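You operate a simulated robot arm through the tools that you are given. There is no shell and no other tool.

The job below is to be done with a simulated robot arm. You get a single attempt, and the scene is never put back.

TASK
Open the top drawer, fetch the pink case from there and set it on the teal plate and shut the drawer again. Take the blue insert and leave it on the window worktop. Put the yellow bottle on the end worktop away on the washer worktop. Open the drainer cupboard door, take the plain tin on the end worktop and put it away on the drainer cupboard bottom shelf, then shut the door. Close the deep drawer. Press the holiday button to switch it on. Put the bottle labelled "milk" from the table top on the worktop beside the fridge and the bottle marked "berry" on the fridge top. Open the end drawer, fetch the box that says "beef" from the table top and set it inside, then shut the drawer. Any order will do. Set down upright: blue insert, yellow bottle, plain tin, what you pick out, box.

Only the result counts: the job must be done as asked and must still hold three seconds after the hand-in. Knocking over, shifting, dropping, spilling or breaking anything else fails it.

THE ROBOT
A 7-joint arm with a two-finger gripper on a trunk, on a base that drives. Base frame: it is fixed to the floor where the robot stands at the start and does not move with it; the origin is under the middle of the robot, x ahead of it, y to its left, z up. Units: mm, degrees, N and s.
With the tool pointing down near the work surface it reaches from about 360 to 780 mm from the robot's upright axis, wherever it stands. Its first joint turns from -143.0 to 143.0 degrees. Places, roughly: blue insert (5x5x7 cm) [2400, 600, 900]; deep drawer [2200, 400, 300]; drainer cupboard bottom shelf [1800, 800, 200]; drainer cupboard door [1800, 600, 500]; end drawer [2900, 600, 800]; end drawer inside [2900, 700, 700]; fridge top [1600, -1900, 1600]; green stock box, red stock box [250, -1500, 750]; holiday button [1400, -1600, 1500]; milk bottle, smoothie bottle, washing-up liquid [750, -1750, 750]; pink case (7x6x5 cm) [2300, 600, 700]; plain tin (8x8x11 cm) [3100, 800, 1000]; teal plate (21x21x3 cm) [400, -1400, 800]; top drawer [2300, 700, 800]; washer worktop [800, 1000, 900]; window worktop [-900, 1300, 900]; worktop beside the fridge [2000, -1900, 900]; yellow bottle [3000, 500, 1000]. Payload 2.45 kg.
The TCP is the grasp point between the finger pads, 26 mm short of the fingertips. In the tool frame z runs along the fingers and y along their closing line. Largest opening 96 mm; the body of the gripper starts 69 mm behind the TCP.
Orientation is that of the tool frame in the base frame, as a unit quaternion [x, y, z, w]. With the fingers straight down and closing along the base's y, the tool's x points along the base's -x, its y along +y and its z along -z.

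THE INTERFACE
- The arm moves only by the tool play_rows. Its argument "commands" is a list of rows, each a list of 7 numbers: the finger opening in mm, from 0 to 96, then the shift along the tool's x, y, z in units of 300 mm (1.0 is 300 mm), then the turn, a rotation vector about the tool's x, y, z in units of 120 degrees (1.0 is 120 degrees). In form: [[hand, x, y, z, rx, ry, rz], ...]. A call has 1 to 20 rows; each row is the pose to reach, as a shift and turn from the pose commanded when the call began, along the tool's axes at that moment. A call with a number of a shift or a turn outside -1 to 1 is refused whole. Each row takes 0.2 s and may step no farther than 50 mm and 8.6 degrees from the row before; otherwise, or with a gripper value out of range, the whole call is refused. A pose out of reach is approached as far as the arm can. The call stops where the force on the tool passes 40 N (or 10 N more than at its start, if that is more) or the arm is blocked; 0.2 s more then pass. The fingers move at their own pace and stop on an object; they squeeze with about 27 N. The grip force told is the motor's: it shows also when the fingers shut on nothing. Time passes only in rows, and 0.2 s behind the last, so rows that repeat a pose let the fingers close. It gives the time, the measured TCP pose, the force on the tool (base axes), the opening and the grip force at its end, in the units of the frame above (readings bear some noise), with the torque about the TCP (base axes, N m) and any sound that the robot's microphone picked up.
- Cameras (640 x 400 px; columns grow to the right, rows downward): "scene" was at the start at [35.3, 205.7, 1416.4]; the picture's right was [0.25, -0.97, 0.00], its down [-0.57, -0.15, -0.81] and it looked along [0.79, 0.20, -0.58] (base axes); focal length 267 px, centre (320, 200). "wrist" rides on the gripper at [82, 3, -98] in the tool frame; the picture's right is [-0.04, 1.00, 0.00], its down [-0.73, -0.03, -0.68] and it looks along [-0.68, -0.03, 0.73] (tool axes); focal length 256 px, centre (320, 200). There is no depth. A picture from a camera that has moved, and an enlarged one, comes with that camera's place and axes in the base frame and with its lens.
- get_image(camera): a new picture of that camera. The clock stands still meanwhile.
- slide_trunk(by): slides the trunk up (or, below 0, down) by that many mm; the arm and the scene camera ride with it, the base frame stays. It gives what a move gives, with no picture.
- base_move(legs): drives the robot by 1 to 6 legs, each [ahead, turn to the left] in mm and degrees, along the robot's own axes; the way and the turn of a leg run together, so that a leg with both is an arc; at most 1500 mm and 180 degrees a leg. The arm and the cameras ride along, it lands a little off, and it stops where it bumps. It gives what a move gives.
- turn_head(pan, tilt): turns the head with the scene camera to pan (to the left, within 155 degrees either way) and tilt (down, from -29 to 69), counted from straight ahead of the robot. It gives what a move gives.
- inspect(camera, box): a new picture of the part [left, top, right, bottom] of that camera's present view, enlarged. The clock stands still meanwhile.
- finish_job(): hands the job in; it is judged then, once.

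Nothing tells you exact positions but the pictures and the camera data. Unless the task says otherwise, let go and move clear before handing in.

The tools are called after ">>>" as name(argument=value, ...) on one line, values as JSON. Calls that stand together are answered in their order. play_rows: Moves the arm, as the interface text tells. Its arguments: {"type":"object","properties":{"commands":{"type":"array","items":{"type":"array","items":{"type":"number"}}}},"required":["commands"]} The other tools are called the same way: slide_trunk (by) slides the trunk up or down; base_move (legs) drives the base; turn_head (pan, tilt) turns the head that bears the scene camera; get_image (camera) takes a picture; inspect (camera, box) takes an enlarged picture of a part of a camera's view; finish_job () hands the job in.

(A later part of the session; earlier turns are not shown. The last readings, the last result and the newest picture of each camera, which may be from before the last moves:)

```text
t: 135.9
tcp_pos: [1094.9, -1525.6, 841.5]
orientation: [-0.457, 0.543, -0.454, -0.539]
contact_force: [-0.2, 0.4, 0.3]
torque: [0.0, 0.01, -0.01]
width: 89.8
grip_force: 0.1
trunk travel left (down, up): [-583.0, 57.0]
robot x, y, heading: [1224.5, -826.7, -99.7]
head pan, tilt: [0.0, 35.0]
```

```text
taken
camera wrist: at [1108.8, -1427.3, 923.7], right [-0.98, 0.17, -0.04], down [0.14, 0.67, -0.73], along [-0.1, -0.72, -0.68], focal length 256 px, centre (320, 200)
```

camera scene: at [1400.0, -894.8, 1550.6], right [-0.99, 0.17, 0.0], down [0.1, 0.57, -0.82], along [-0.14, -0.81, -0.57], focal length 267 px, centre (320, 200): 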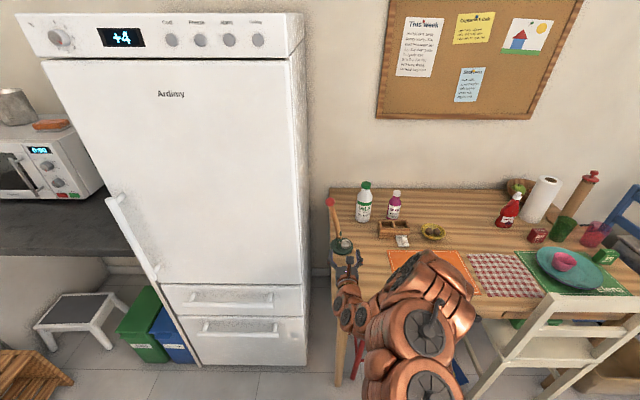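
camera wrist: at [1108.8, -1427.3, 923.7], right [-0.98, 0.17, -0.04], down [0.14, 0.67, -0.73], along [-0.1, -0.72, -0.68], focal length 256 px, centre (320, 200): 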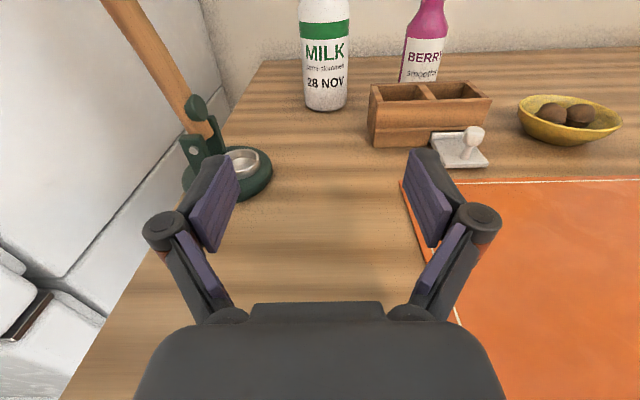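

Milk is centered ahead. I check the arm's clearance over the table before reaching in.

>>> turn_head(pan=-15, tilt=50)

>>> get_image(camera="scene")

>>> inspect(camera="scene", box=[180, 100, 420, 300])

```text
t: 136.7
tcp_pos: [1094.6, -1524.5, 842.1]
orientation: [-0.457, 0.542, -0.454, -0.539]
contact_force: [0.3, 0.2, -0.3]
torque: [-0.02, 0.02, -0.03]
width: 90.0
grip_force: 0.1
trunk travel left (down, up): [-583.0, 57.0]
robot x, y, heading: [1226.1, -828.1, -99.7]
head pan, tilt: [-15.0, 50.0]
```

```text
taken
camera scene: at [1382.6, -878.0, 1529.0], right [-0.91, 0.42, 0.0], down [0.32, 0.7, -0.64], along [-0.27, -0.58, -0.77], focal length 267 px, centre (320, 200)
```

scene: 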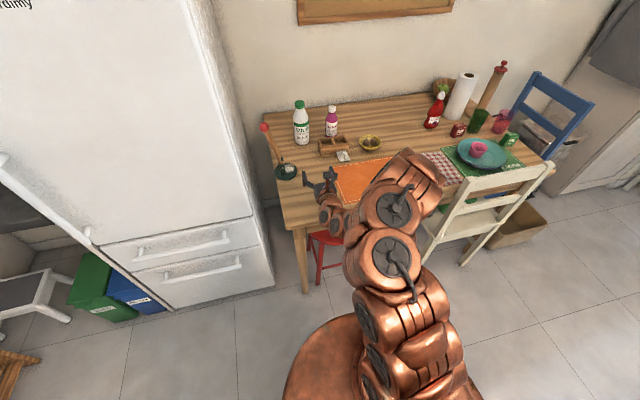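

```text
2.00 times, centred on (300, 200) of scene
camera zoom: at [1382.6, -878.0, 1529.0], right [-0.91, 0.42, 0.0], down [0.32, 0.7, -0.64], along [-0.27, -0.58, -0.77], focal length 534 px, centre (360, 200)
```

zoom: 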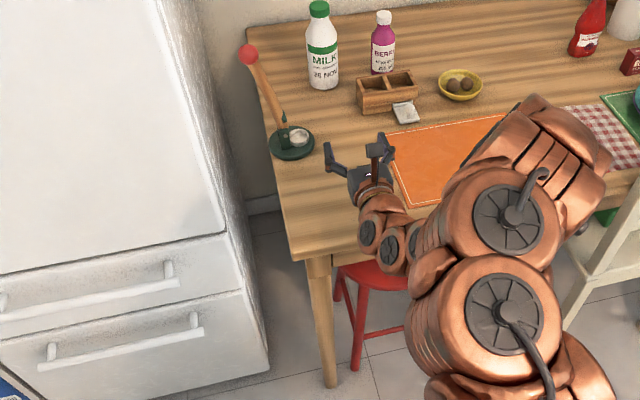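

The elbow is high and the wrist trails straight behind the hand, so reaching in is safe. I drive 130 mm forward and re-check.

>>> play_rows(commands=[[92, 0.03, 0, 0, 0, 0, 0], [92, 0.03, 0, 0, 0, 0, 0]])

>>> base_move(legs=[[130, 0]])

>>> get_image(camera="wrist")

```text
t: 137.3
tcp_pos: [1094.2, -1524.4, 851.3]
orientation: [-0.457, 0.542, -0.454, -0.54]
contact_force: [-1.1, 0.8, 0.2]
torque: [0.01, 0.01, -0.01]
width: 91.9
grip_force: 0.1
trunk travel left (down, up): [-583.0, 57.0]
robot x, y, heading: [1227.1, -825.7, -99.9]
head pan, tilt: [-15.0, 50.0]
```

```text
t: 138.5
tcp_pos: [1072.7, -1651.9, 850.5]
orientation: [-0.458, 0.542, -0.454, -0.539]
contact_force: [0.5, -0.3, 0.8]
torque: [-0.02, 0.0, -0.04]
width: 91.8
grip_force: 0.1
trunk travel left (down, up): [-583.0, 57.0]
robot x, y, heading: [1202.1, -953.0, -99.7]
head pan, tilt: [-15.0, 50.0]
```

```text
taken
camera wrist: at [1087.6, -1554.4, 932.7], right [-0.98, 0.17, -0.04], down [0.14, 0.67, -0.73], along [-0.1, -0.72, -0.68], focal length 256 px, centre (320, 200)
```

wrist: 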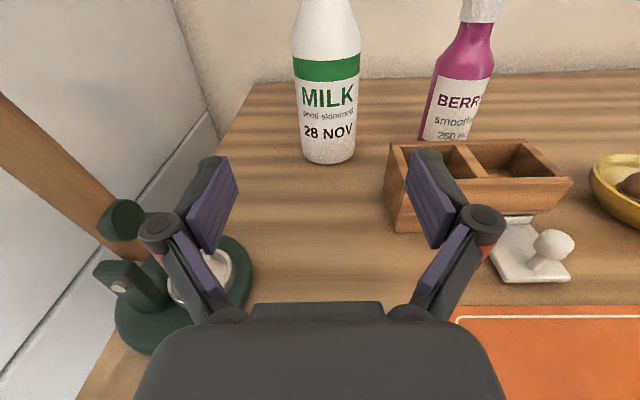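

Milk at about (1033, -1836). I move in 188 mm, slightly right, then close.

>>> play_rows(commands=[[92, 0, 0.027, 0.12, 0, 0, 0], [92, 0, 0.027, 0.24, 0, 0, 0], [92, 0, 0.027, 0.36, 0, 0, 0], [92, 0, 0.027, 0.46, 0, 0, 0], [92, 0, 0.027, 0.54, 0, 0, 0], [92, 0, 0.027, 0.61, 0, 0, 0], [92, 0, 0.027, 0.61, 0, 0, 0]])

>>> get_image(camera="wrist")

```text
t: 140.1
tcp_pos: [1050.1, -1756.8, 849.5]
orientation: [-0.457, 0.542, -0.454, -0.539]
contact_force: [-0.5, -0.2, 0.2]
torque: [0.0, 0.01, 0.02]
width: 92.2
grip_force: 0.1
out of reach, approached as far as the arm can: row 4, 5, 6, 7
trunk travel left (down, up): [-583.0, 57.0]
robot x, y, heading: [1205.1, -956.5, -99.6]
head pan, tilt: [-15.0, 50.0]
```

```text
taken
camera wrist: at [1063.2, -1660.0, 930.7], right [-0.98, 0.17, -0.04], down [0.14, 0.67, -0.73], along [-0.1, -0.72, -0.68], focal length 256 px, centre (320, 200)
```

wrist: 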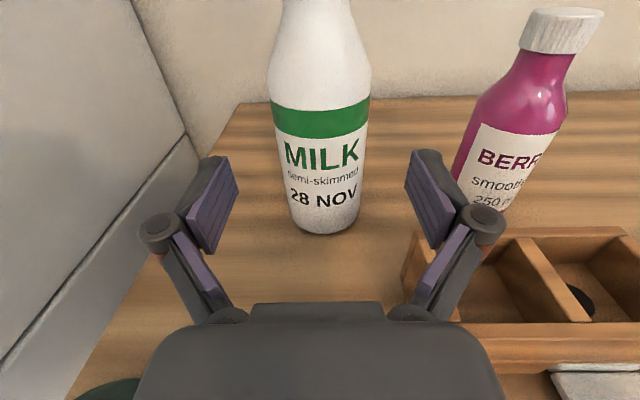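

>>> base_move(legs=[[76, 0]])

>>> get_image(camera="wrist")

```text
t: 141.2
tcp_pos: [1036.3, -1832.4, 849.3]
orientation: [-0.459, 0.542, -0.455, -0.538]
contact_force: [0.8, -0.3, -0.1]
torque: [-0.01, 0.02, 0.01]
width: 91.9
grip_force: 0.0
trunk travel left (down, up): [-583.0, 57.0]
robot x, y, heading: [1192.4, -1025.3, -99.4]
head pan, tilt: [-15.0, 50.0]
```

```text
taken
camera wrist: at [1050.8, -1734.4, 930.8], right [-0.98, 0.17, -0.04], down [0.14, 0.67, -0.73], along [-0.1, -0.72, -0.68], focal length 256 px, centre (320, 200)
```

wrist: 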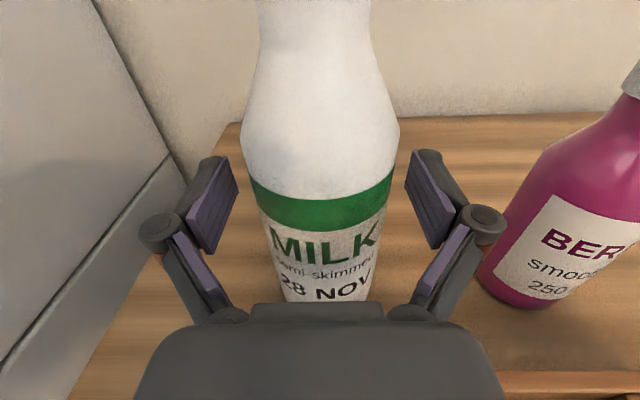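

The milk bottle is between the pads. I close and lift.

>>> play_rows(commands=[[75, 0, 0, 0, 0, 0, 0], [60, 0, 0, 0, 0, 0, 0], [50, 0, 0, 0, 0, 0, 0], [50, 0, 0, 0, 0, 0, 0], [50, 0, 0, 0, 0, 0, 0]])

>>> slide_trunk(by=55)

>>> get_image(camera="wrist")

```text
t: 142.4
tcp_pos: [1036.1, -1831.2, 849.3]
orientation: [-0.458, 0.543, -0.454, -0.539]
contact_force: [-3.7, 0.5, 1.1]
torque: [0.04, 0.09, -0.01]
width: 66.5
grip_force: 26.9
trunk travel left (down, up): [-583.0, 57.0]
robot x, y, heading: [1193.1, -1030.4, -99.7]
head pan, tilt: [-15.0, 50.0]
```

```text
t: 143.3
tcp_pos: [1036.9, -1831.0, 902.5]
orientation: [-0.458, 0.542, -0.454, -0.538]
contact_force: [0.1, 0.0, -6.3]
torque: [0.07, -0.02, 0.0]
width: 66.6
grip_force: 27.2
trunk travel left (down, up): [-638.0, 2.0]
robot x, y, heading: [1190.8, -1030.7, -99.6]
head pan, tilt: [-15.0, 50.0]
```

```text
taken
camera wrist: at [1050.8, -1734.6, 985.3], right [-0.98, 0.17, -0.04], down [0.14, 0.67, -0.73], along [-0.1, -0.72, -0.68], focal length 256 px, centre (320, 200)
```

wrist: 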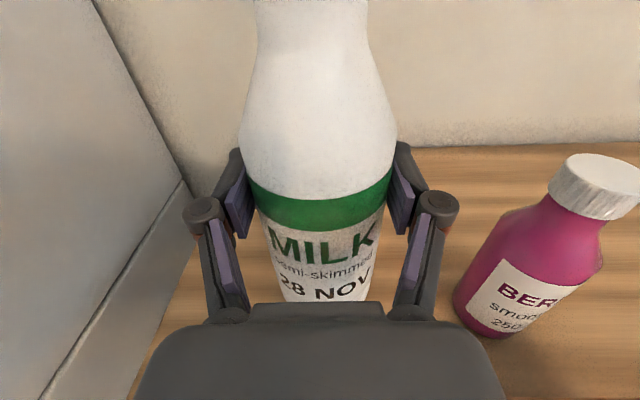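

Milk is held (~0.64 kg). I back out, raise and retract the arm, then drive around to face the worktop beside the fridge.

>>> base_move(legs=[[-450, 0]])

>>> play_rows(commands=[[50, 0.08, 0, -0.08, 0, 0, 0], [50, 0.16, 0, -0.16, 0, 0, 0], [50, 0.24, 0, -0.24, 0, 0, 0], [50, 0.32, 0, -0.32, 0, 0, 0], [50, 0.4, 0, -0.36, 0, 0, 0], [50, 0.5, 0, -0.36, 0, 0, 0]])

>>> base_move(legs=[[0, 89], [850, 0], [0, -90]])

>>> turn_head(pan=0, tilt=30)

>>> get_image(camera="scene")

>>> get_image(camera="wrist")

```text
t: 146.1
tcp_pos: [1110.7, -1387.4, 903.4]
orientation: [-0.457, 0.543, -0.453, -0.539]
contact_force: [-0.4, -0.1, -5.4]
torque: [0.0, -0.01, 0.02]
width: 66.5
grip_force: 26.7
trunk travel left (down, up): [-638.0, 2.0]
robot x, y, heading: [1270.6, -582.9, -100.0]
head pan, tilt: [-15.0, 50.0]
```

```text
t: 147.5
tcp_pos: [1128.5, -1281.5, 1056.4]
orientation: [-0.457, 0.544, -0.452, -0.54]
contact_force: [0.1, -0.9, -6.1]
torque: [-0.01, 0.03, -0.01]
width: 66.6
grip_force: 26.8
trunk travel left (down, up): [-638.0, 2.0]
robot x, y, heading: [1270.8, -584.7, -100.1]
head pan, tilt: [-15.0, 50.0]
```

```text
t: 159.5
tcp_pos: [1951.1, -1438.7, 1055.8]
orientation: [-0.454, 0.546, -0.45, -0.542]
contact_force: [0.4, 0.6, -5.9]
torque: [0.06, 0.0, -0.01]
width: 66.8
grip_force: 26.9
trunk travel left (down, up): [-638.0, 2.0]
robot x, y, heading: [2100.2, -744.1, -100.4]
head pan, tilt: [-15.0, 50.0]
```

```text
t: 160.4
tcp_pos: [1950.9, -1437.2, 1055.7]
orientation: [-0.454, 0.545, -0.45, -0.542]
contact_force: [-0.1, 0.6, -5.0]
torque: [0.01, 0.0, -0.02]
width: 66.6
grip_force: 27.2
trunk travel left (down, up): [-638.0, 2.0]
robot x, y, heading: [2098.0, -741.2, -100.5]
head pan, tilt: [0.0, 30.0]
```

```text
taken
camera scene: at [2269.7, -815.9, 1613.3], right [-0.98, 0.18, 0.0], down [0.09, 0.49, -0.87], along [-0.16, -0.85, -0.5], focal length 267 px, centre (320, 200)
```

scene: 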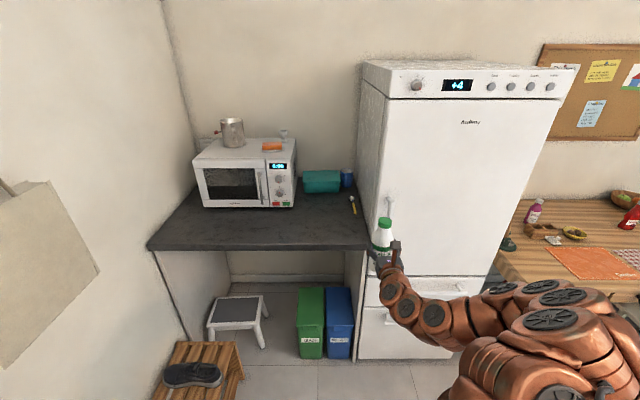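

```text
taken
camera wrist: at [1966.3, -1341.2, 1137.6], right [-0.98, 0.18, -0.04], down [0.15, 0.67, -0.73], along [-0.11, -0.72, -0.68], focal length 256 px, centre (320, 200)
```

wrist: 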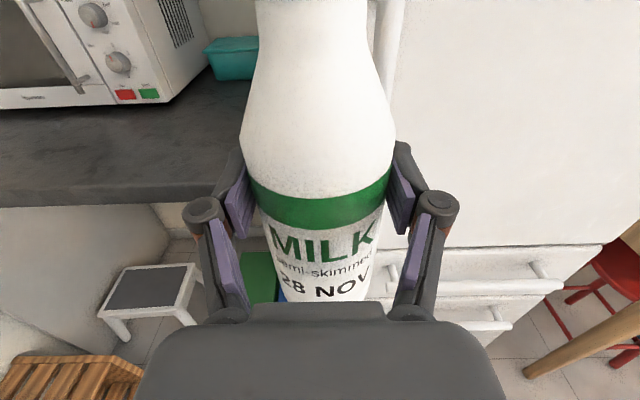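

I face the worktop beside the fridge, with free space in front of the microwave. I sidestep to line up with it, and zoom on the fridge buttons.

>>> inspect(camera="scene", box=[360, 50, 600, 200])

>>> base_move(legs=[[0, 50], [300, 0], [0, -50]])

>>> get_image(camera="scene")

>>> get_image(camera="wrist")

```text
2.67 times, centred on (480, 125) of scene
camera zoom: at [2269.7, -815.9, 1613.3], right [-0.98, 0.18, 0.0], down [0.09, 0.49, -0.87], along [-0.16, -0.85, -0.5], focal length 712 px, centre (-107, 400)
```

zoom: 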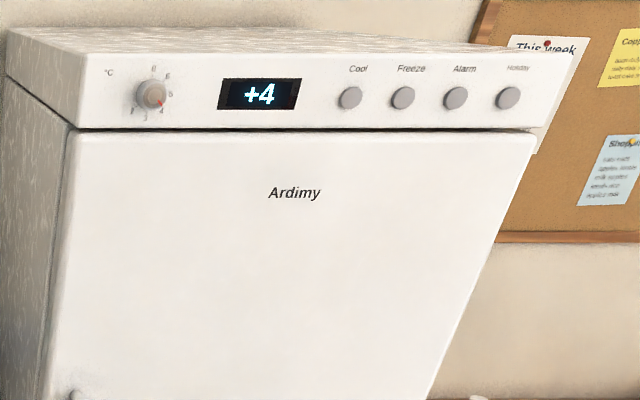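

```text
t: 166.9
tcp_pos: [2159.7, -1667.1, 1055.4]
orientation: [-0.46, 0.541, -0.456, -0.537]
contact_force: [-0.1, -0.3, -5.8]
torque: [0.04, 0.0, 0.0]
width: 66.6
grip_force: 27.4
trunk travel left (down, up): [-638.0, 2.0]
robot x, y, heading: [2289.7, -971.5, -99.0]
head pan, tilt: [0.0, 30.0]
```

```text
taken
camera scene: at [2463.2, -1037.6, 1613.4], right [-0.99, 0.16, 0.0], down [0.08, 0.49, -0.87], along [-0.14, -0.85, -0.5], focal length 267 px, centre (320, 200)
```

scene: 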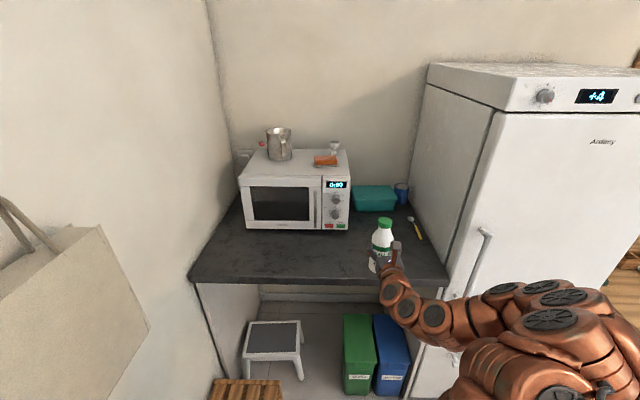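

```text
taken
camera wrist: at [2171.8, -1569.7, 1137.6], right [-0.99, 0.16, -0.04], down [0.14, 0.67, -0.73], along [-0.09, -0.72, -0.68], focal length 256 px, centre (320, 200)
```

wrist: 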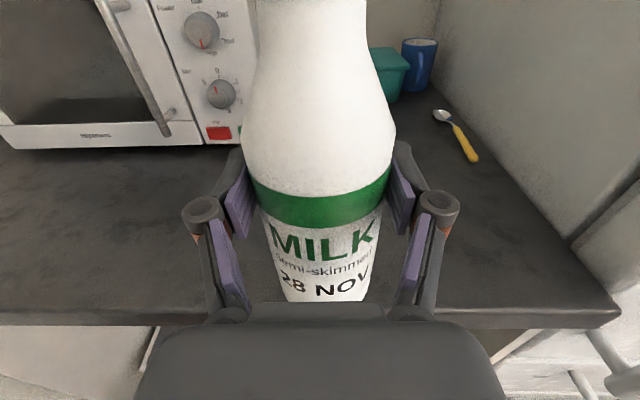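

The button row reads Cool, Freeze, Alarm, Holiday (rightmost). I drive the milk further over the worktop and lower it gently.

>>> base_move(legs=[[110, 0]])

>>> slide_trunk(by=-40)

>>> play_rows(commands=[[50, -0.015, 0, 0, 0, 0, 0], [50, -0.03, 0, 0, 0, 0, 0], [50, -0.04, 0, 0, 0, 0, 0], [50, -0.05, 0, 0, 0, 0, 0], [50, -0.06, 0, 0, 0, 0, 0], [50, -0.07, 0, 0, 0, 0, 0], [50, -0.08, 0, 0, 0, 0, 0], [50, -0.09, 0, 0, 0, 0, 0], [50, -0.1, 0, 0, 0, 0, 0]])

>>> get_image(camera="scene")

>>> get_image(camera="wrist")

```text
t: 168.1
tcp_pos: [2140.1, -1775.4, 1055.2]
orientation: [-0.46, 0.541, -0.456, -0.537]
contact_force: [0.2, 0.9, -5.7]
torque: [0.03, -0.01, 0.02]
width: 66.5
grip_force: 27.6
trunk travel left (down, up): [-638.0, 2.0]
robot x, y, heading: [2271.0, -1078.0, -99.2]
head pan, tilt: [0.0, 30.0]
```

```text
t: 168.9
tcp_pos: [2140.5, -1776.0, 1016.2]
orientation: [-0.459, 0.541, -0.455, -0.538]
contact_force: [0.1, 0.8, -4.6]
torque: [-0.01, -0.02, 0.0]
width: 66.9
grip_force: 27.2
trunk travel left (down, up): [-598.0, 42.0]
robot x, y, heading: [2271.2, -1081.2, -99.3]
head pan, tilt: [0.0, 30.0]
```

```text
t: 170.9
tcp_pos: [2140.9, -1775.0, 987.1]
orientation: [-0.459, 0.54, -0.456, -0.538]
contact_force: [0.5, -1.5, 26.7]
torque: [-0.44, -0.6, -0.03]
width: 66.6
grip_force: 27.1
trunk travel left (down, up): [-598.0, 42.0]
robot x, y, heading: [2271.5, -1078.8, -99.3]
head pan, tilt: [0.0, 30.0]
```

```text
taken
camera scene: at [2445.8, -1145.0, 1573.5], right [-0.99, 0.16, 0.0], down [0.08, 0.49, -0.87], along [-0.14, -0.86, -0.5], focal length 267 px, centre (320, 200)
```

scene: 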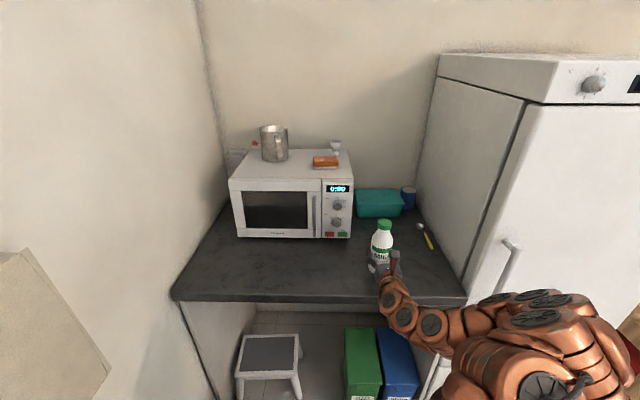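

```text
taken
camera wrist: at [2153.5, -1677.2, 1069.0], right [-0.99, 0.16, -0.04], down [0.14, 0.67, -0.73], along [-0.09, -0.72, -0.68], focal length 256 px, centre (320, 200)
```

wrist: 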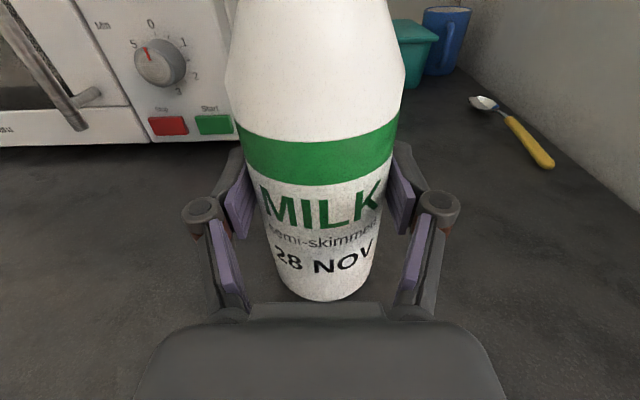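

The milk rests on the worktop. I relieve the pressure slightly, open, and back straight out.

>>> play_rows(commands=[[66, 0.006, 0, 0, 0, 0, 0], [72, 0.008, 0, 0, 0, 0, 0], [82, 0.008, 0, 0, 0, 0, 0], [94, 0.008, 0, 0, 0, 0, 0], [94, 0.008, 0, 0, 0, 0, 0]])

>>> get_image(camera="wrist")

>>> base_move(legs=[[-200, 0]])

>>> get_image(camera="wrist")

```text
t: 172.2
tcp_pos: [2140.5, -1775.8, 987.8]
orientation: [-0.459, 0.542, -0.454, -0.537]
contact_force: [-0.1, 0.4, -1.0]
torque: [0.02, -0.02, -0.02]
width: 94.1
grip_force: 0.1
trunk travel left (down, up): [-598.0, 42.0]
robot x, y, heading: [2271.7, -1082.4, -99.7]
head pan, tilt: [0.0, 30.0]
```

```text
taken
camera wrist: at [2153.3, -1678.2, 1069.9], right [-0.99, 0.16, -0.04], down [0.14, 0.67, -0.73], along [-0.09, -0.72, -0.68], focal length 256 px, centre (320, 200)
```

wrist: 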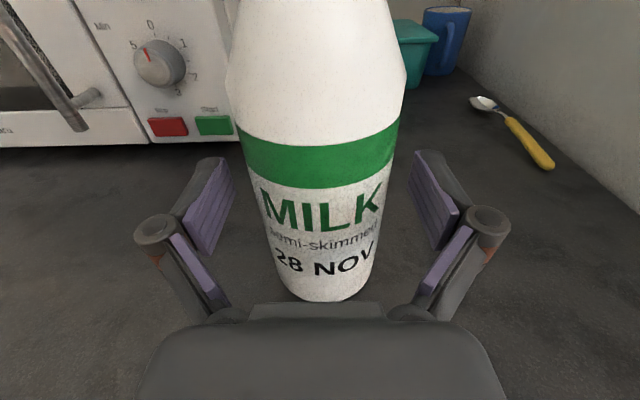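

```text
t: 173.7
tcp_pos: [2173.4, -1578.3, 987.4]
orientation: [-0.46, 0.541, -0.456, -0.536]
contact_force: [-0.2, -0.7, 0.4]
torque: [0.02, 0.02, 0.02]
width: 94.0
grip_force: 0.0
trunk travel left (down, up): [-598.0, 42.0]
robot x, y, heading: [2305.0, -882.8, -99.0]
head pan, tilt: [0.0, 30.0]
```

```text
taken
camera wrist: at [2187.0, -1481.6, 1069.9], right [-0.99, 0.16, -0.04], down [0.14, 0.67, -0.73], along [-0.09, -0.72, -0.68], focal length 256 px, centre (320, 200)
```

wrist: 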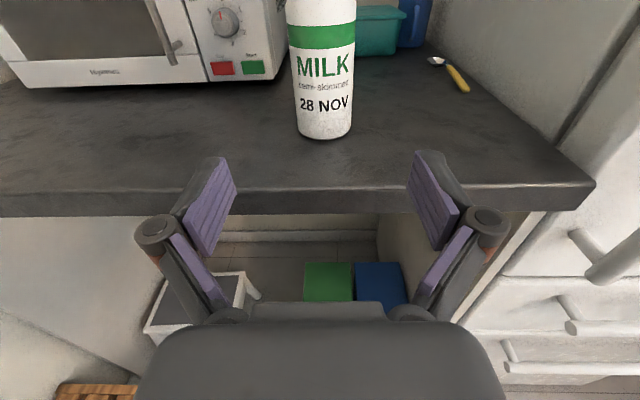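

Milk stands upright on the worktop. Now the Holiday button, triangulated to about (1417, -1555, 1506): I drive to face it and raise the arm.

>>> base_move(legs=[[-100, 0], [0, -91], [750, 0], [0, 90]])

>>> slide_trunk(by=42)

>>> play_rows(commands=[[60, 0.15, 0, 0, 0, 0, 0], [30, 0.3, 0, 0, 0, 0, 0], [0, 0.45, 0, 0, 0, 0, 0], [0, 0.6, 0, 0, 0, 0, 0], [0, 0.75, 0, 0, 0, 0, 0], [0, 0.9, 0, 0, 0, 0, 0]])

>>> get_image(camera="scene")

>>> get_image(camera="wrist")

```text
t: 186.3
tcp_pos: [1440.7, -1342.3, 987.7]
orientation: [-0.459, 0.542, -0.455, -0.537]
contact_force: [0.8, -0.5, 0.4]
torque: [0.01, -0.02, 0.01]
width: 94.3
grip_force: 0.1
trunk travel left (down, up): [-598.0, 42.0]
robot x, y, heading: [1571.8, -647.5, -99.4]
head pan, tilt: [0.0, 30.0]
```

```text
t: 187.2
tcp_pos: [1439.7, -1342.2, 1028.9]
orientation: [-0.459, 0.542, -0.454, -0.538]
contact_force: [1.1, -0.2, -0.7]
torque: [-0.05, -0.02, -0.02]
width: 93.9
grip_force: 0.0
trunk travel left (down, up): [-640.0, 0.0]
robot x, y, heading: [1572.9, -645.1, -99.3]
head pan, tilt: [0.0, 30.0]
```

```text
t: 188.6
tcp_pos: [1439.4, -1347.9, 1301.4]
orientation: [-0.458, 0.542, -0.454, -0.538]
contact_force: [-0.4, -1.1, 0.3]
torque: [-0.01, 0.0, -0.01]
width: 0.0
grip_force: 25.2
trunk travel left (down, up): [-640.0, 0.0]
robot x, y, heading: [1573.8, -646.5, -99.5]
head pan, tilt: [0.0, 30.0]
```

```text
taken
camera scene: at [1747.5, -714.6, 1615.4], right [-0.99, 0.16, 0.0], down [0.08, 0.49, -0.87], along [-0.14, -0.85, -0.5], focal length 267 px, centre (320, 200)
```

scene: 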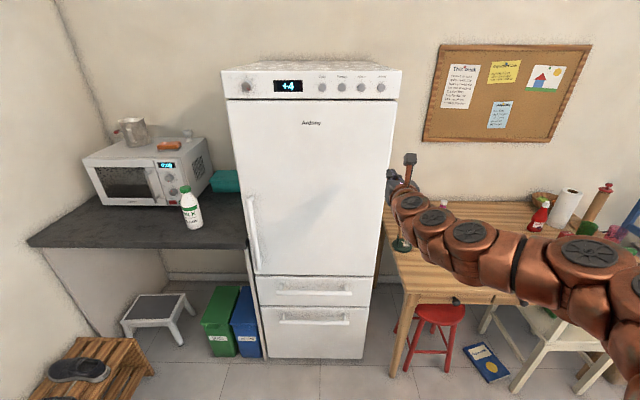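

```text
taken
camera wrist: at [1452.8, -1250.5, 1383.7], right [-0.99, 0.17, -0.04], down [0.14, 0.67, -0.73], along [-0.09, -0.72, -0.68], focal length 256 px, centre (320, 200)
```

wrist: 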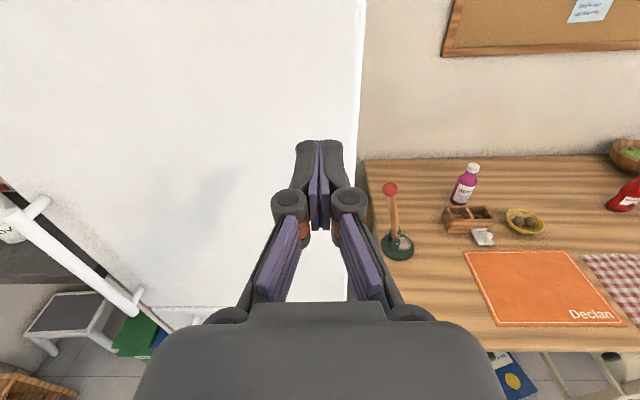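

>>> play_rows(commands=[[0, 0.15, -0.02, 0, 0, 0, 0], [0, 0.3, -0.04, 0, 0, 0, 0], [0, 0.45, -0.05, 0, 0, 0, 0], [0, 0.6, -0.05, 0, 0, 0, 0], [0, 0.685, -0.05, 0, 0, 0, 0], [0, 0.685, -0.05, 0, 0, 0, 0]])

>>> get_image(camera="wrist")

>>> get_image(camera="scene")

```text
t: 190.0
tcp_pos: [1455.0, -1349.1, 1508.9]
orientation: [-0.459, 0.541, -0.455, -0.538]
contact_force: [-0.1, -0.5, -0.2]
torque: [-0.04, -0.02, 0.01]
width: 0.3
grip_force: 27.3
trunk travel left (down, up): [-640.0, 0.0]
robot x, y, heading: [1572.3, -647.9, -99.5]
head pan, tilt: [0.0, 30.0]
```

```text
taken
camera wrist: at [1467.7, -1251.2, 1589.3], right [-0.99, 0.16, -0.04], down [0.14, 0.67, -0.73], along [-0.09, -0.72, -0.68], focal length 256 px, centre (320, 200)
```

wrist: 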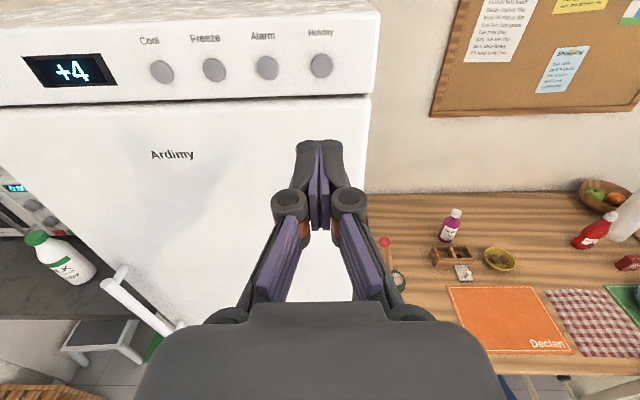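

```text
taken
camera scene: at [1747.7, -714.4, 1615.4], right [-0.99, 0.16, 0.0], down [0.08, 0.49, -0.87], along [-0.14, -0.85, -0.5], focal length 267 px, centre (320, 200)
```

scene: 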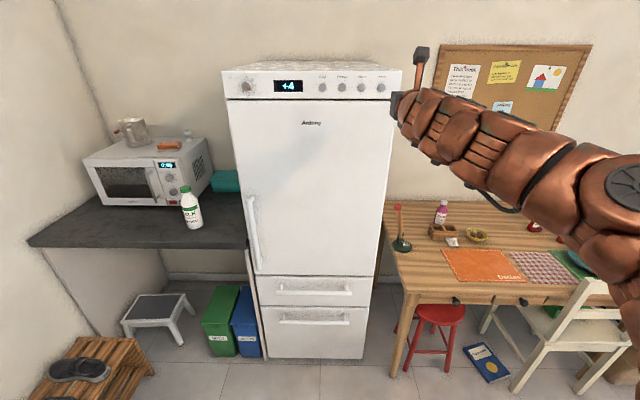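

The button is straight ahead of the fingertips, ~180 mm away. I drive 120 mm closer then press with the arm.

>>> base_move(legs=[[130, 0]])

>>> get_image(camera="wrist")

```text
t: 191.3
tcp_pos: [1430.8, -1476.1, 1506.9]
orientation: [-0.458, 0.542, -0.454, -0.539]
contact_force: [0.2, 0.3, 1.3]
torque: [-0.01, -0.02, 0.0]
width: 0.0
grip_force: 27.0
trunk travel left (down, up): [-640.0, 0.0]
robot x, y, heading: [1556.9, -773.8, -99.3]
head pan, tilt: [0.0, 30.0]
```

```text
taken
camera wrist: at [1443.9, -1379.0, 1589.4], right [-0.98, 0.17, -0.04], down [0.14, 0.67, -0.73], along [-0.1, -0.72, -0.68], focal length 256 px, centre (320, 200)
```

wrist: 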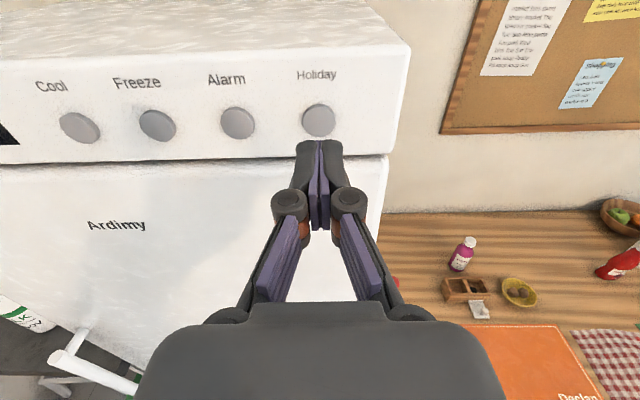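

>>> play_rows(commands=[[0, 0, 0, 0.06, 0, 0, 0], [0, 0, 0, 0.12, 0, 0, 0], [0, 0, 0, 0.14, 0, 0, 0], [0, 0, 0, 0.15, 0, 0, 0], [0, 0, 0, 0.16, 0, 0, 0], [0, 0, 0, 0.17, 0, 0, 0], [0, 0, 0, 0.18, 0, 0, 0]])

>>> get_image(camera="wrist")

```text
t: 192.9
tcp_pos: [1421.4, -1528.8, 1507.6]
orientation: [-0.457, 0.543, -0.454, -0.539]
contact_force: [1.1, 6.3, 2.5]
torque: [-0.02, -0.02, -0.03]
width: 5.7
grip_force: 28.3
trunk travel left (down, up): [-640.0, 0.0]
robot x, y, heading: [1550.5, -776.2, -99.5]
head pan, tilt: [0.0, 30.0]
heard: click
```

```text
taken
camera wrist: at [1434.6, -1431.2, 1589.4], right [-0.98, 0.17, -0.04], down [0.14, 0.67, -0.73], along [-0.1, -0.72, -0.68], focal length 256 px, centre (320, 200)
```

wrist: 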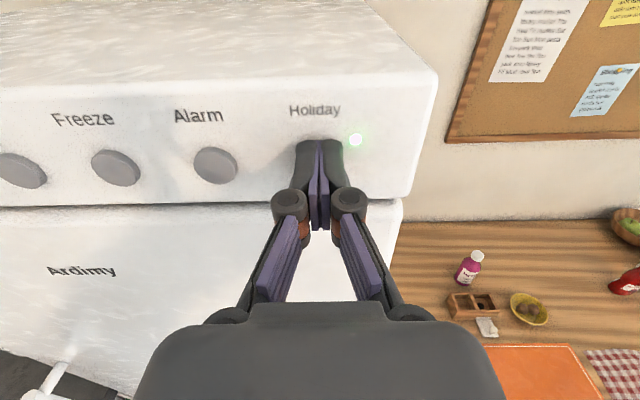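

Click heard and the green light by Holiday is on. I retreat, lower the arm and move across to the berry bottle, pitching the tool ~20° down so the hand clears the wooden tray in front of it.

>>> play_rows(commands=[[0, 0, 0, -0.1, 0, 0, 0], [0, 0, 0, -0.18, 0, 0, 0]])

>>> base_move(legs=[[-250, 0]])

>>> slide_trunk(by=-340)

>>> play_rows(commands=[[40, -0.13, 0, 0, 0, 0.03, 0], [80, -0.26, 0, 0, 0, 0.06, 0], [80, -0.39, 0, 0, 0, 0.1, 0], [80, -0.52, 0, 0, 0, 0.135, 0], [80, -0.65, 0, 0, 0, 0.165, 0], [80, -0.78, 0, 0, 0, 0.165, 0], [80, -0.85, 0, 0, 0, 0.165, 0]])

>>> base_move(legs=[[0, -91], [450, 0], [0, 90]])

>>> get_image(camera="wrist")

>>> get_image(camera="scene")

```text
t: 193.5
tcp_pos: [1431.7, -1476.4, 1506.8]
orientation: [-0.458, 0.543, -0.454, -0.538]
contact_force: [0.2, -0.8, 0.3]
torque: [-0.01, -0.04, 0.05]
width: 0.0
grip_force: 28.4
trunk travel left (down, up): [-640.0, 0.0]
robot x, y, heading: [1552.8, -774.0, -99.6]
head pan, tilt: [0.0, 30.0]
```

```text
t: 195.3
tcp_pos: [1473.5, -1224.4, 1507.0]
orientation: [-0.458, 0.542, -0.454, -0.538]
contact_force: [0.3, -0.4, -1.0]
torque: [-0.02, -0.03, -0.04]
width: 0.0
grip_force: 28.2
trunk travel left (down, up): [-640.0, 0.0]
robot x, y, heading: [1598.4, -521.1, -99.9]
head pan, tilt: [0.0, 30.0]
```

```text
t: 198.6
tcp_pos: [1471.6, -1224.5, 1167.0]
orientation: [-0.457, 0.544, -0.453, -0.539]
contact_force: [0.7, 0.1, -0.2]
torque: [-0.01, -0.02, -0.03]
width: 0.0
grip_force: 28.6
trunk travel left (down, up): [-300.0, 340.0]
robot x, y, heading: [1594.5, -521.8, -99.7]
head pan, tilt: [0.0, 30.0]
```

```text
t: 200.2
tcp_pos: [1473.5, -1222.3, 912.8]
orientation: [0.372, -0.442, 0.526, 0.624]
contact_force: [0.6, -0.4, -0.3]
torque: [0.03, 0.0, -0.03]
width: 80.1
grip_force: 0.1
trunk travel left (down, up): [-300.0, 340.0]
robot x, y, heading: [1594.5, -525.4, -99.8]
head pan, tilt: [0.0, 30.0]
```

```text
t: 210.7
tcp_pos: [995.6, -1121.2, 912.7]
orientation: [0.36, -0.452, 0.508, 0.638]
contact_force: [-0.5, 0.4, 0.5]
torque: [0.0, 0.03, -0.01]
width: 80.1
grip_force: 0.0
trunk travel left (down, up): [-300.0, 340.0]
robot x, y, heading: [1158.2, -427.3, -102.8]
head pan, tilt: [0.0, 30.0]
```

```text
taken
camera wrist: at [1020.5, -1003.4, 956.1], right [-0.98, 0.21, -0.04], down [0.12, 0.38, -0.92], along [-0.18, -0.9, -0.4], focal length 256 px, centre (320, 200)
```

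wrist: 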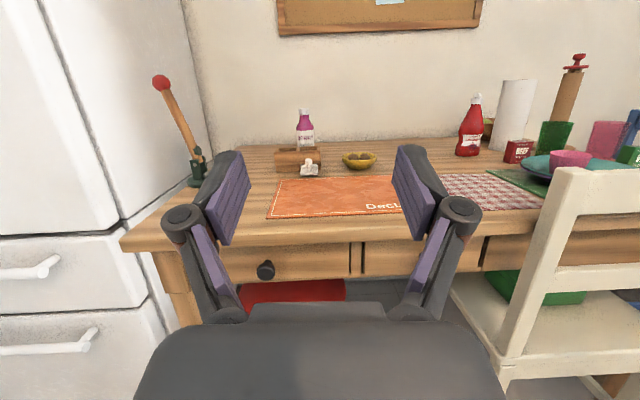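

```text
taken
camera scene: at [1324.4, -507.3, 1275.4], right [-0.97, 0.22, 0.0], down [0.11, 0.49, -0.87], along [-0.19, -0.84, -0.5], focal length 267 px, centre (320, 200)
```

scene: 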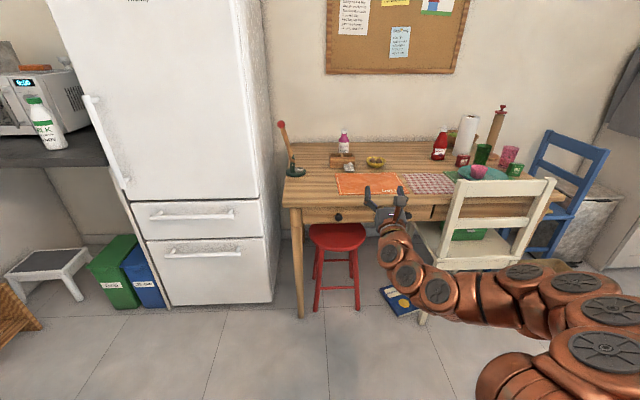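

The pitch went the wrong way (up); I correct it to 20° down and square up the heading, then advance.

>>> play_rows(commands=[[80, 0, 0, 0, 0, -0.066, 0], [80, 0, 0, 0, 0, -0.132, 0], [80, 0, 0, 0, 0, -0.198, 0], [80, 0, 0, 0, 0, -0.264, 0], [80, 0, 0, 0, 0, -0.335, 0], [80, 0, 0, 0, 0, -0.335, 0]])

>>> base_move(legs=[[0, 2.3], [400, 0]])

>>> get_image(camera="wrist")

```text
t: 212.1
tcp_pos: [995.8, -1121.4, 911.8]
orientation: [-0.514, 0.644, -0.353, -0.444]
contact_force: [-0.1, 0.6, 0.4]
torque: [-0.04, 0.01, 0.01]
width: 80.2
grip_force: 0.0
trunk travel left (down, up): [-300.0, 340.0]
robot x, y, heading: [1156.4, -432.7, -102.9]
head pan, tilt: [0.0, 30.0]
```

```text
t: 214.9
tcp_pos: [950.6, -1519.8, 913.3]
orientation: [-0.526, 0.634, -0.361, -0.437]
contact_force: [0.9, 1.1, -0.6]
torque: [-0.01, -0.02, 0.01]
width: 80.0
grip_force: 0.0
trunk travel left (down, up): [-300.0, 340.0]
robot x, y, heading: [1083.9, -824.2, -100.7]
head pan, tilt: [0.0, 30.0]
```

```text
taken
camera wrist: at [959.5, -1457.6, 1022.7], right [-0.98, 0.2, -0.04], down [0.19, 0.88, -0.44], along [-0.06, -0.44, -0.9], focal length 256 px, centre (320, 200)
```

wrist: 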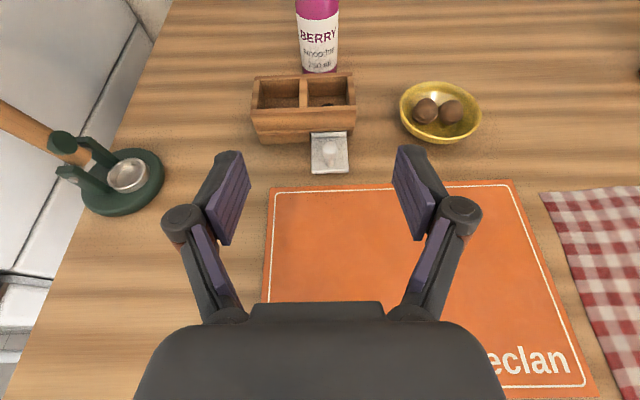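

>>> base_move(legs=[[200, 0]])

>>> get_image(camera="wrist")

```text
t: 216.5
tcp_pos: [916.2, -1717.4, 911.0]
orientation: [-0.527, 0.633, -0.363, -0.436]
contact_force: [0.1, -0.2, 0.7]
torque: [-0.03, 0.03, 0.02]
width: 79.9
grip_force: 0.1
trunk travel left (down, up): [-300.0, 340.0]
robot x, y, heading: [1045.6, -1018.9, -100.6]
head pan, tilt: [0.0, 30.0]
```

```text
taken
camera wrist: at [924.8, -1655.1, 1022.7], right [-0.98, 0.2, -0.04], down [0.19, 0.88, -0.44], along [-0.05, -0.44, -0.9], focal length 256 px, centre (320, 200)
```

wrist: 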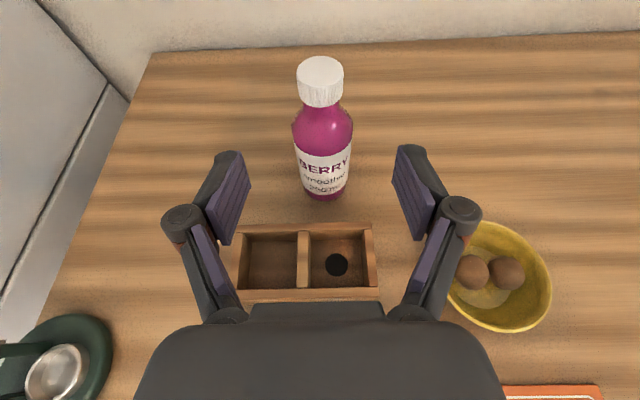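

Berry is centered, at about (900, -1810). I lower along the tool and slide in over the tray.

>>> play_rows(commands=[[80, -0.09, -0.01, 0, 0, 0, 0], [80, -0.171, -0.01, 0, 0, 0, 0], [80, -0.171, -0.01, 0.1, 0, 0, 0], [80, -0.171, -0.01, 0.2, 0, 0, 0], [80, -0.171, -0.01, 0.28, 0, 0, 0], [80, -0.171, -0.01, 0.35, 0, 0, 0], [80, -0.171, -0.01, 0.4, 0, 0, 0], [80, -0.171, -0.01, 0.4, 0, 0, 0]])

>>> get_image(camera="wrist")

```text
t: 218.3
tcp_pos: [901.4, -1811.8, 821.7]
orientation: [-0.527, 0.633, -0.362, -0.436]
contact_force: [0.8, 0.2, 1.6]
torque: [0.13, -0.08, -0.01]
width: 80.0
grip_force: 0.0
trunk travel left (down, up): [-300.0, 340.0]
robot x, y, heading: [1049.0, -1018.4, -100.6]
head pan, tilt: [0.0, 30.0]
```

```text
taken
camera wrist: at [910.7, -1747.7, 932.4], right [-0.98, 0.2, -0.04], down [0.19, 0.88, -0.44], along [-0.05, -0.44, -0.9], focal length 256 px, centre (320, 200)
```

wrist: 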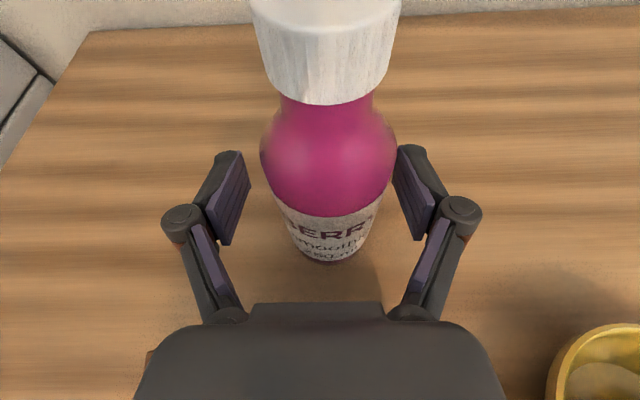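

>>> play_rows(commands=[[65, 0, 0, 0, 0, 0, 0], [50, 0, 0, 0, 0, 0, 0], [35, 0, 0, 0, 0, 0, 0], [30, 0, 0, 0, 0, 0, 0], [30, 0, 0, 0, 0, 0, 0], [30, 0, 0, 0, 0, 0, 0]])

>>> slide_trunk(by=120)

>>> get_image(camera="wrist")

```text
t: 219.7
tcp_pos: [901.1, -1811.0, 820.5]
orientation: [-0.527, 0.633, -0.363, -0.436]
contact_force: [-1.0, -0.6, -0.3]
torque: [0.06, 0.1, 0.0]
width: 52.3
grip_force: 27.5
trunk travel left (down, up): [-300.0, 340.0]
robot x, y, heading: [1045.8, -1016.2, -100.7]
head pan, tilt: [0.0, 30.0]
```

```text
t: 221.2
tcp_pos: [901.3, -1809.0, 941.5]
orientation: [-0.527, 0.633, -0.362, -0.436]
contact_force: [0.9, 0.0, -3.1]
torque: [0.03, -0.05, 0.0]
width: 52.4
grip_force: 26.7
trunk travel left (down, up): [-420.0, 220.0]
robot x, y, heading: [1041.0, -1019.0, -100.4]
head pan, tilt: [0.0, 30.0]
```

```text
taken
camera wrist: at [910.2, -1747.7, 1052.3], right [-0.98, 0.2, -0.04], down [0.19, 0.88, -0.44], along [-0.05, -0.44, -0.9], focal length 256 px, centre (320, 200)
```

wrist: 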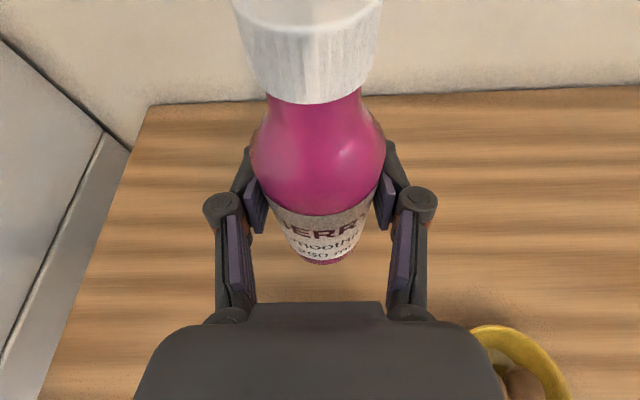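

Berry is held. I back out, drive to face the fridge, and raise the arm for the fridge top.

>>> base_move(legs=[[-500, 0], [0, 90], [640, 0], [0, -90]])

>>> slide_trunk(by=220)

>>> play_rows(commands=[[30, 0.08, 0, -0.08, 0, 0, 0], [30, 0.16, 0, -0.16, 0, 0, 0], [30, 0.25, 0, -0.24, 0, 0, 0], [30, 0.34, 0, -0.32, 0, 0, 0], [30, 0.43, 0, -0.4, 0, 0, 0], [30, 0.52, 0, -0.48, 0, 0, 0], [30, 0.6, 0, -0.55, 0, 0, 0], [30, 0.66, 0, -0.57, 0, 0, 0]])

>>> play_rows(commands=[[30, 0.08, 0, -0.08, 0, 0, 0], [30, 0.16, 0, -0.16, 0, 0, 0], [30, 0.25, 0, -0.24, 0, 0, 0], [30, 0.34, 0, -0.32, 0, 0, 0], [30, 0.43, 0, -0.4, 0, 0, 0], [30, 0.52, 0, -0.48, 0, 0, 0], [30, 0.6, 0, -0.55, 0, 0, 0], [30, 0.66, 0, -0.57, 0, 0, 0]])

>>> get_image(camera="wrist")

>>> get_image(camera="scene")

```text
t: 235.1
tcp_pos: [1610.6, -1436.8, 941.2]
orientation: [-0.519, 0.64, -0.357, -0.441]
contact_force: [0.2, 0.6, -2.3]
torque: [-0.01, 0.01, -0.02]
width: 52.5
grip_force: 27.1
trunk travel left (down, up): [-420.0, 220.0]
robot x, y, heading: [1774.2, -650.4, -102.0]
head pan, tilt: [0.0, 30.0]
```

```text
t: 237.4
tcp_pos: [1609.5, -1436.6, 1161.9]
orientation: [-0.518, 0.641, -0.356, -0.442]
contact_force: [0.0, 0.2, -1.4]
torque: [0.02, 0.02, 0.0]
width: 52.4
grip_force: 27.1
trunk travel left (down, up): [-640.0, 0.0]
robot x, y, heading: [1772.2, -645.4, -102.3]
head pan, tilt: [0.0, 30.0]
```

```text
t: 239.2
tcp_pos: [1628.7, -1349.5, 1408.5]
orientation: [-0.518, 0.64, -0.356, -0.441]
contact_force: [0.1, 0.1, -3.3]
torque: [0.05, -0.01, 0.01]
width: 52.4
grip_force: 27.0
trunk travel left (down, up): [-640.0, 0.0]
robot x, y, heading: [1774.2, -648.7, -102.4]
head pan, tilt: [0.0, 30.0]
```

```text
t: 241.0
tcp_pos: [1645.8, -1259.2, 1645.2]
orientation: [-0.518, 0.646, -0.351, -0.437]
contact_force: [1.8, -1.1, -3.4]
torque: [0.01, 0.04, -0.13]
width: 52.3
grip_force: 26.9
out of reach, approached as far as the arm can: row 8
trunk travel left (down, up): [-640.0, 0.0]
robot x, y, heading: [1774.1, -650.6, -102.0]
head pan, tilt: [0.0, 30.0]
```

```text
taken
camera wrist: at [1656.9, -1198.0, 1758.4], right [-0.97, 0.23, -0.04], down [0.22, 0.88, -0.43], along [-0.06, -0.43, -0.9], focal length 256 px, centre (320, 200)
```

wrist: 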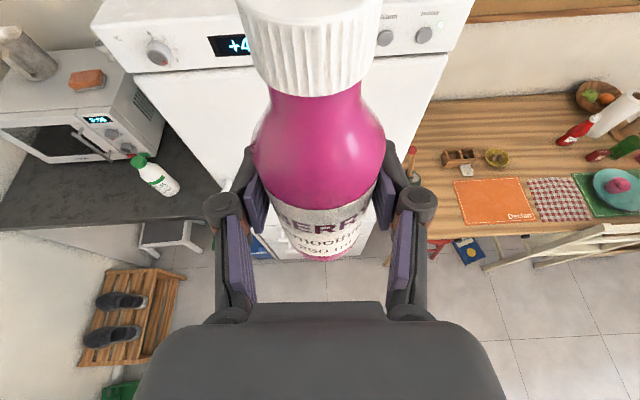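

```text
taken
camera scene: at [1945.7, -726.0, 1615.2], right [-0.98, 0.21, 0.0], down [0.1, 0.49, -0.87], along [-0.18, -0.85, -0.5], focal length 267 px, centre (320, 200)
```

scene: 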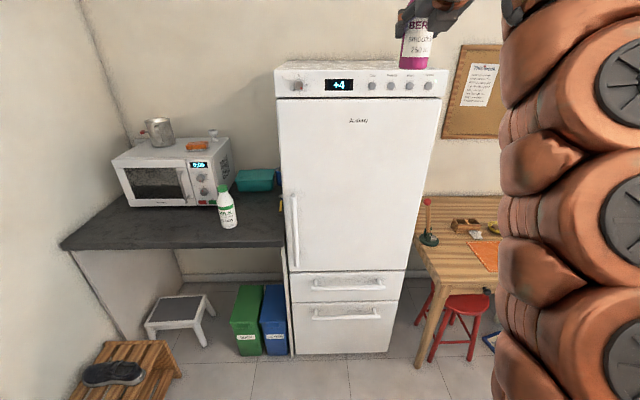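

The bottle base is ~25 mm above the fridge-top height (≈1550). I drive forward 420 mm over the fridge.

>>> base_move(legs=[[300, 0]])

>>> get_image(camera="scene")

>>> get_image(camera="wrist")

```text
t: 243.0
tcp_pos: [1582.0, -1548.0, 1645.9]
orientation: [-0.518, 0.646, -0.352, -0.436]
contact_force: [0.0, -0.1, -3.2]
torque: [0.01, 0.01, 0.02]
width: 52.7
grip_force: 26.8
trunk travel left (down, up): [-640.0, 0.0]
robot x, y, heading: [1707.1, -940.0, -102.0]
head pan, tilt: [0.0, 30.0]
```

```text
taken
camera scene: at [1882.7, -1015.5, 1615.4], right [-0.98, 0.21, 0.0], down [0.1, 0.49, -0.87], along [-0.18, -0.85, -0.5], focal length 267 px, centre (320, 200)
```

scene: 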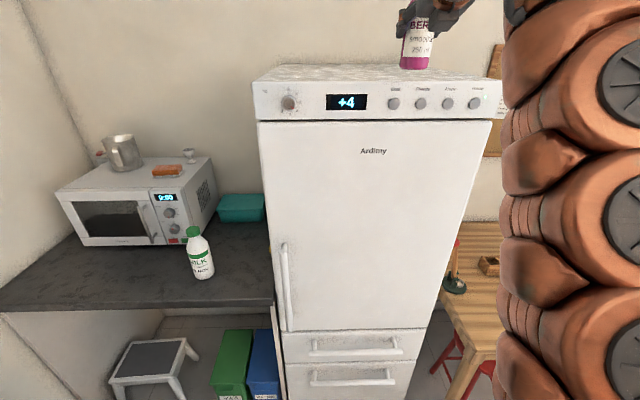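

```text
taken
camera wrist: at [1592.0, -1486.6, 1758.9], right [-0.97, 0.23, -0.04], down [0.23, 0.87, -0.43], along [-0.06, -0.43, -0.9], focal length 256 px, centre (320, 200)
```

wrist: 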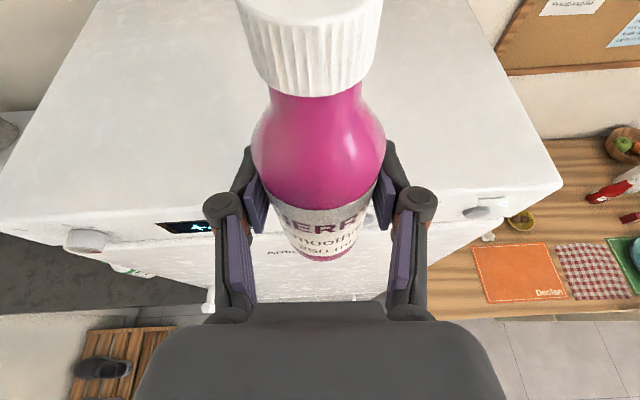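

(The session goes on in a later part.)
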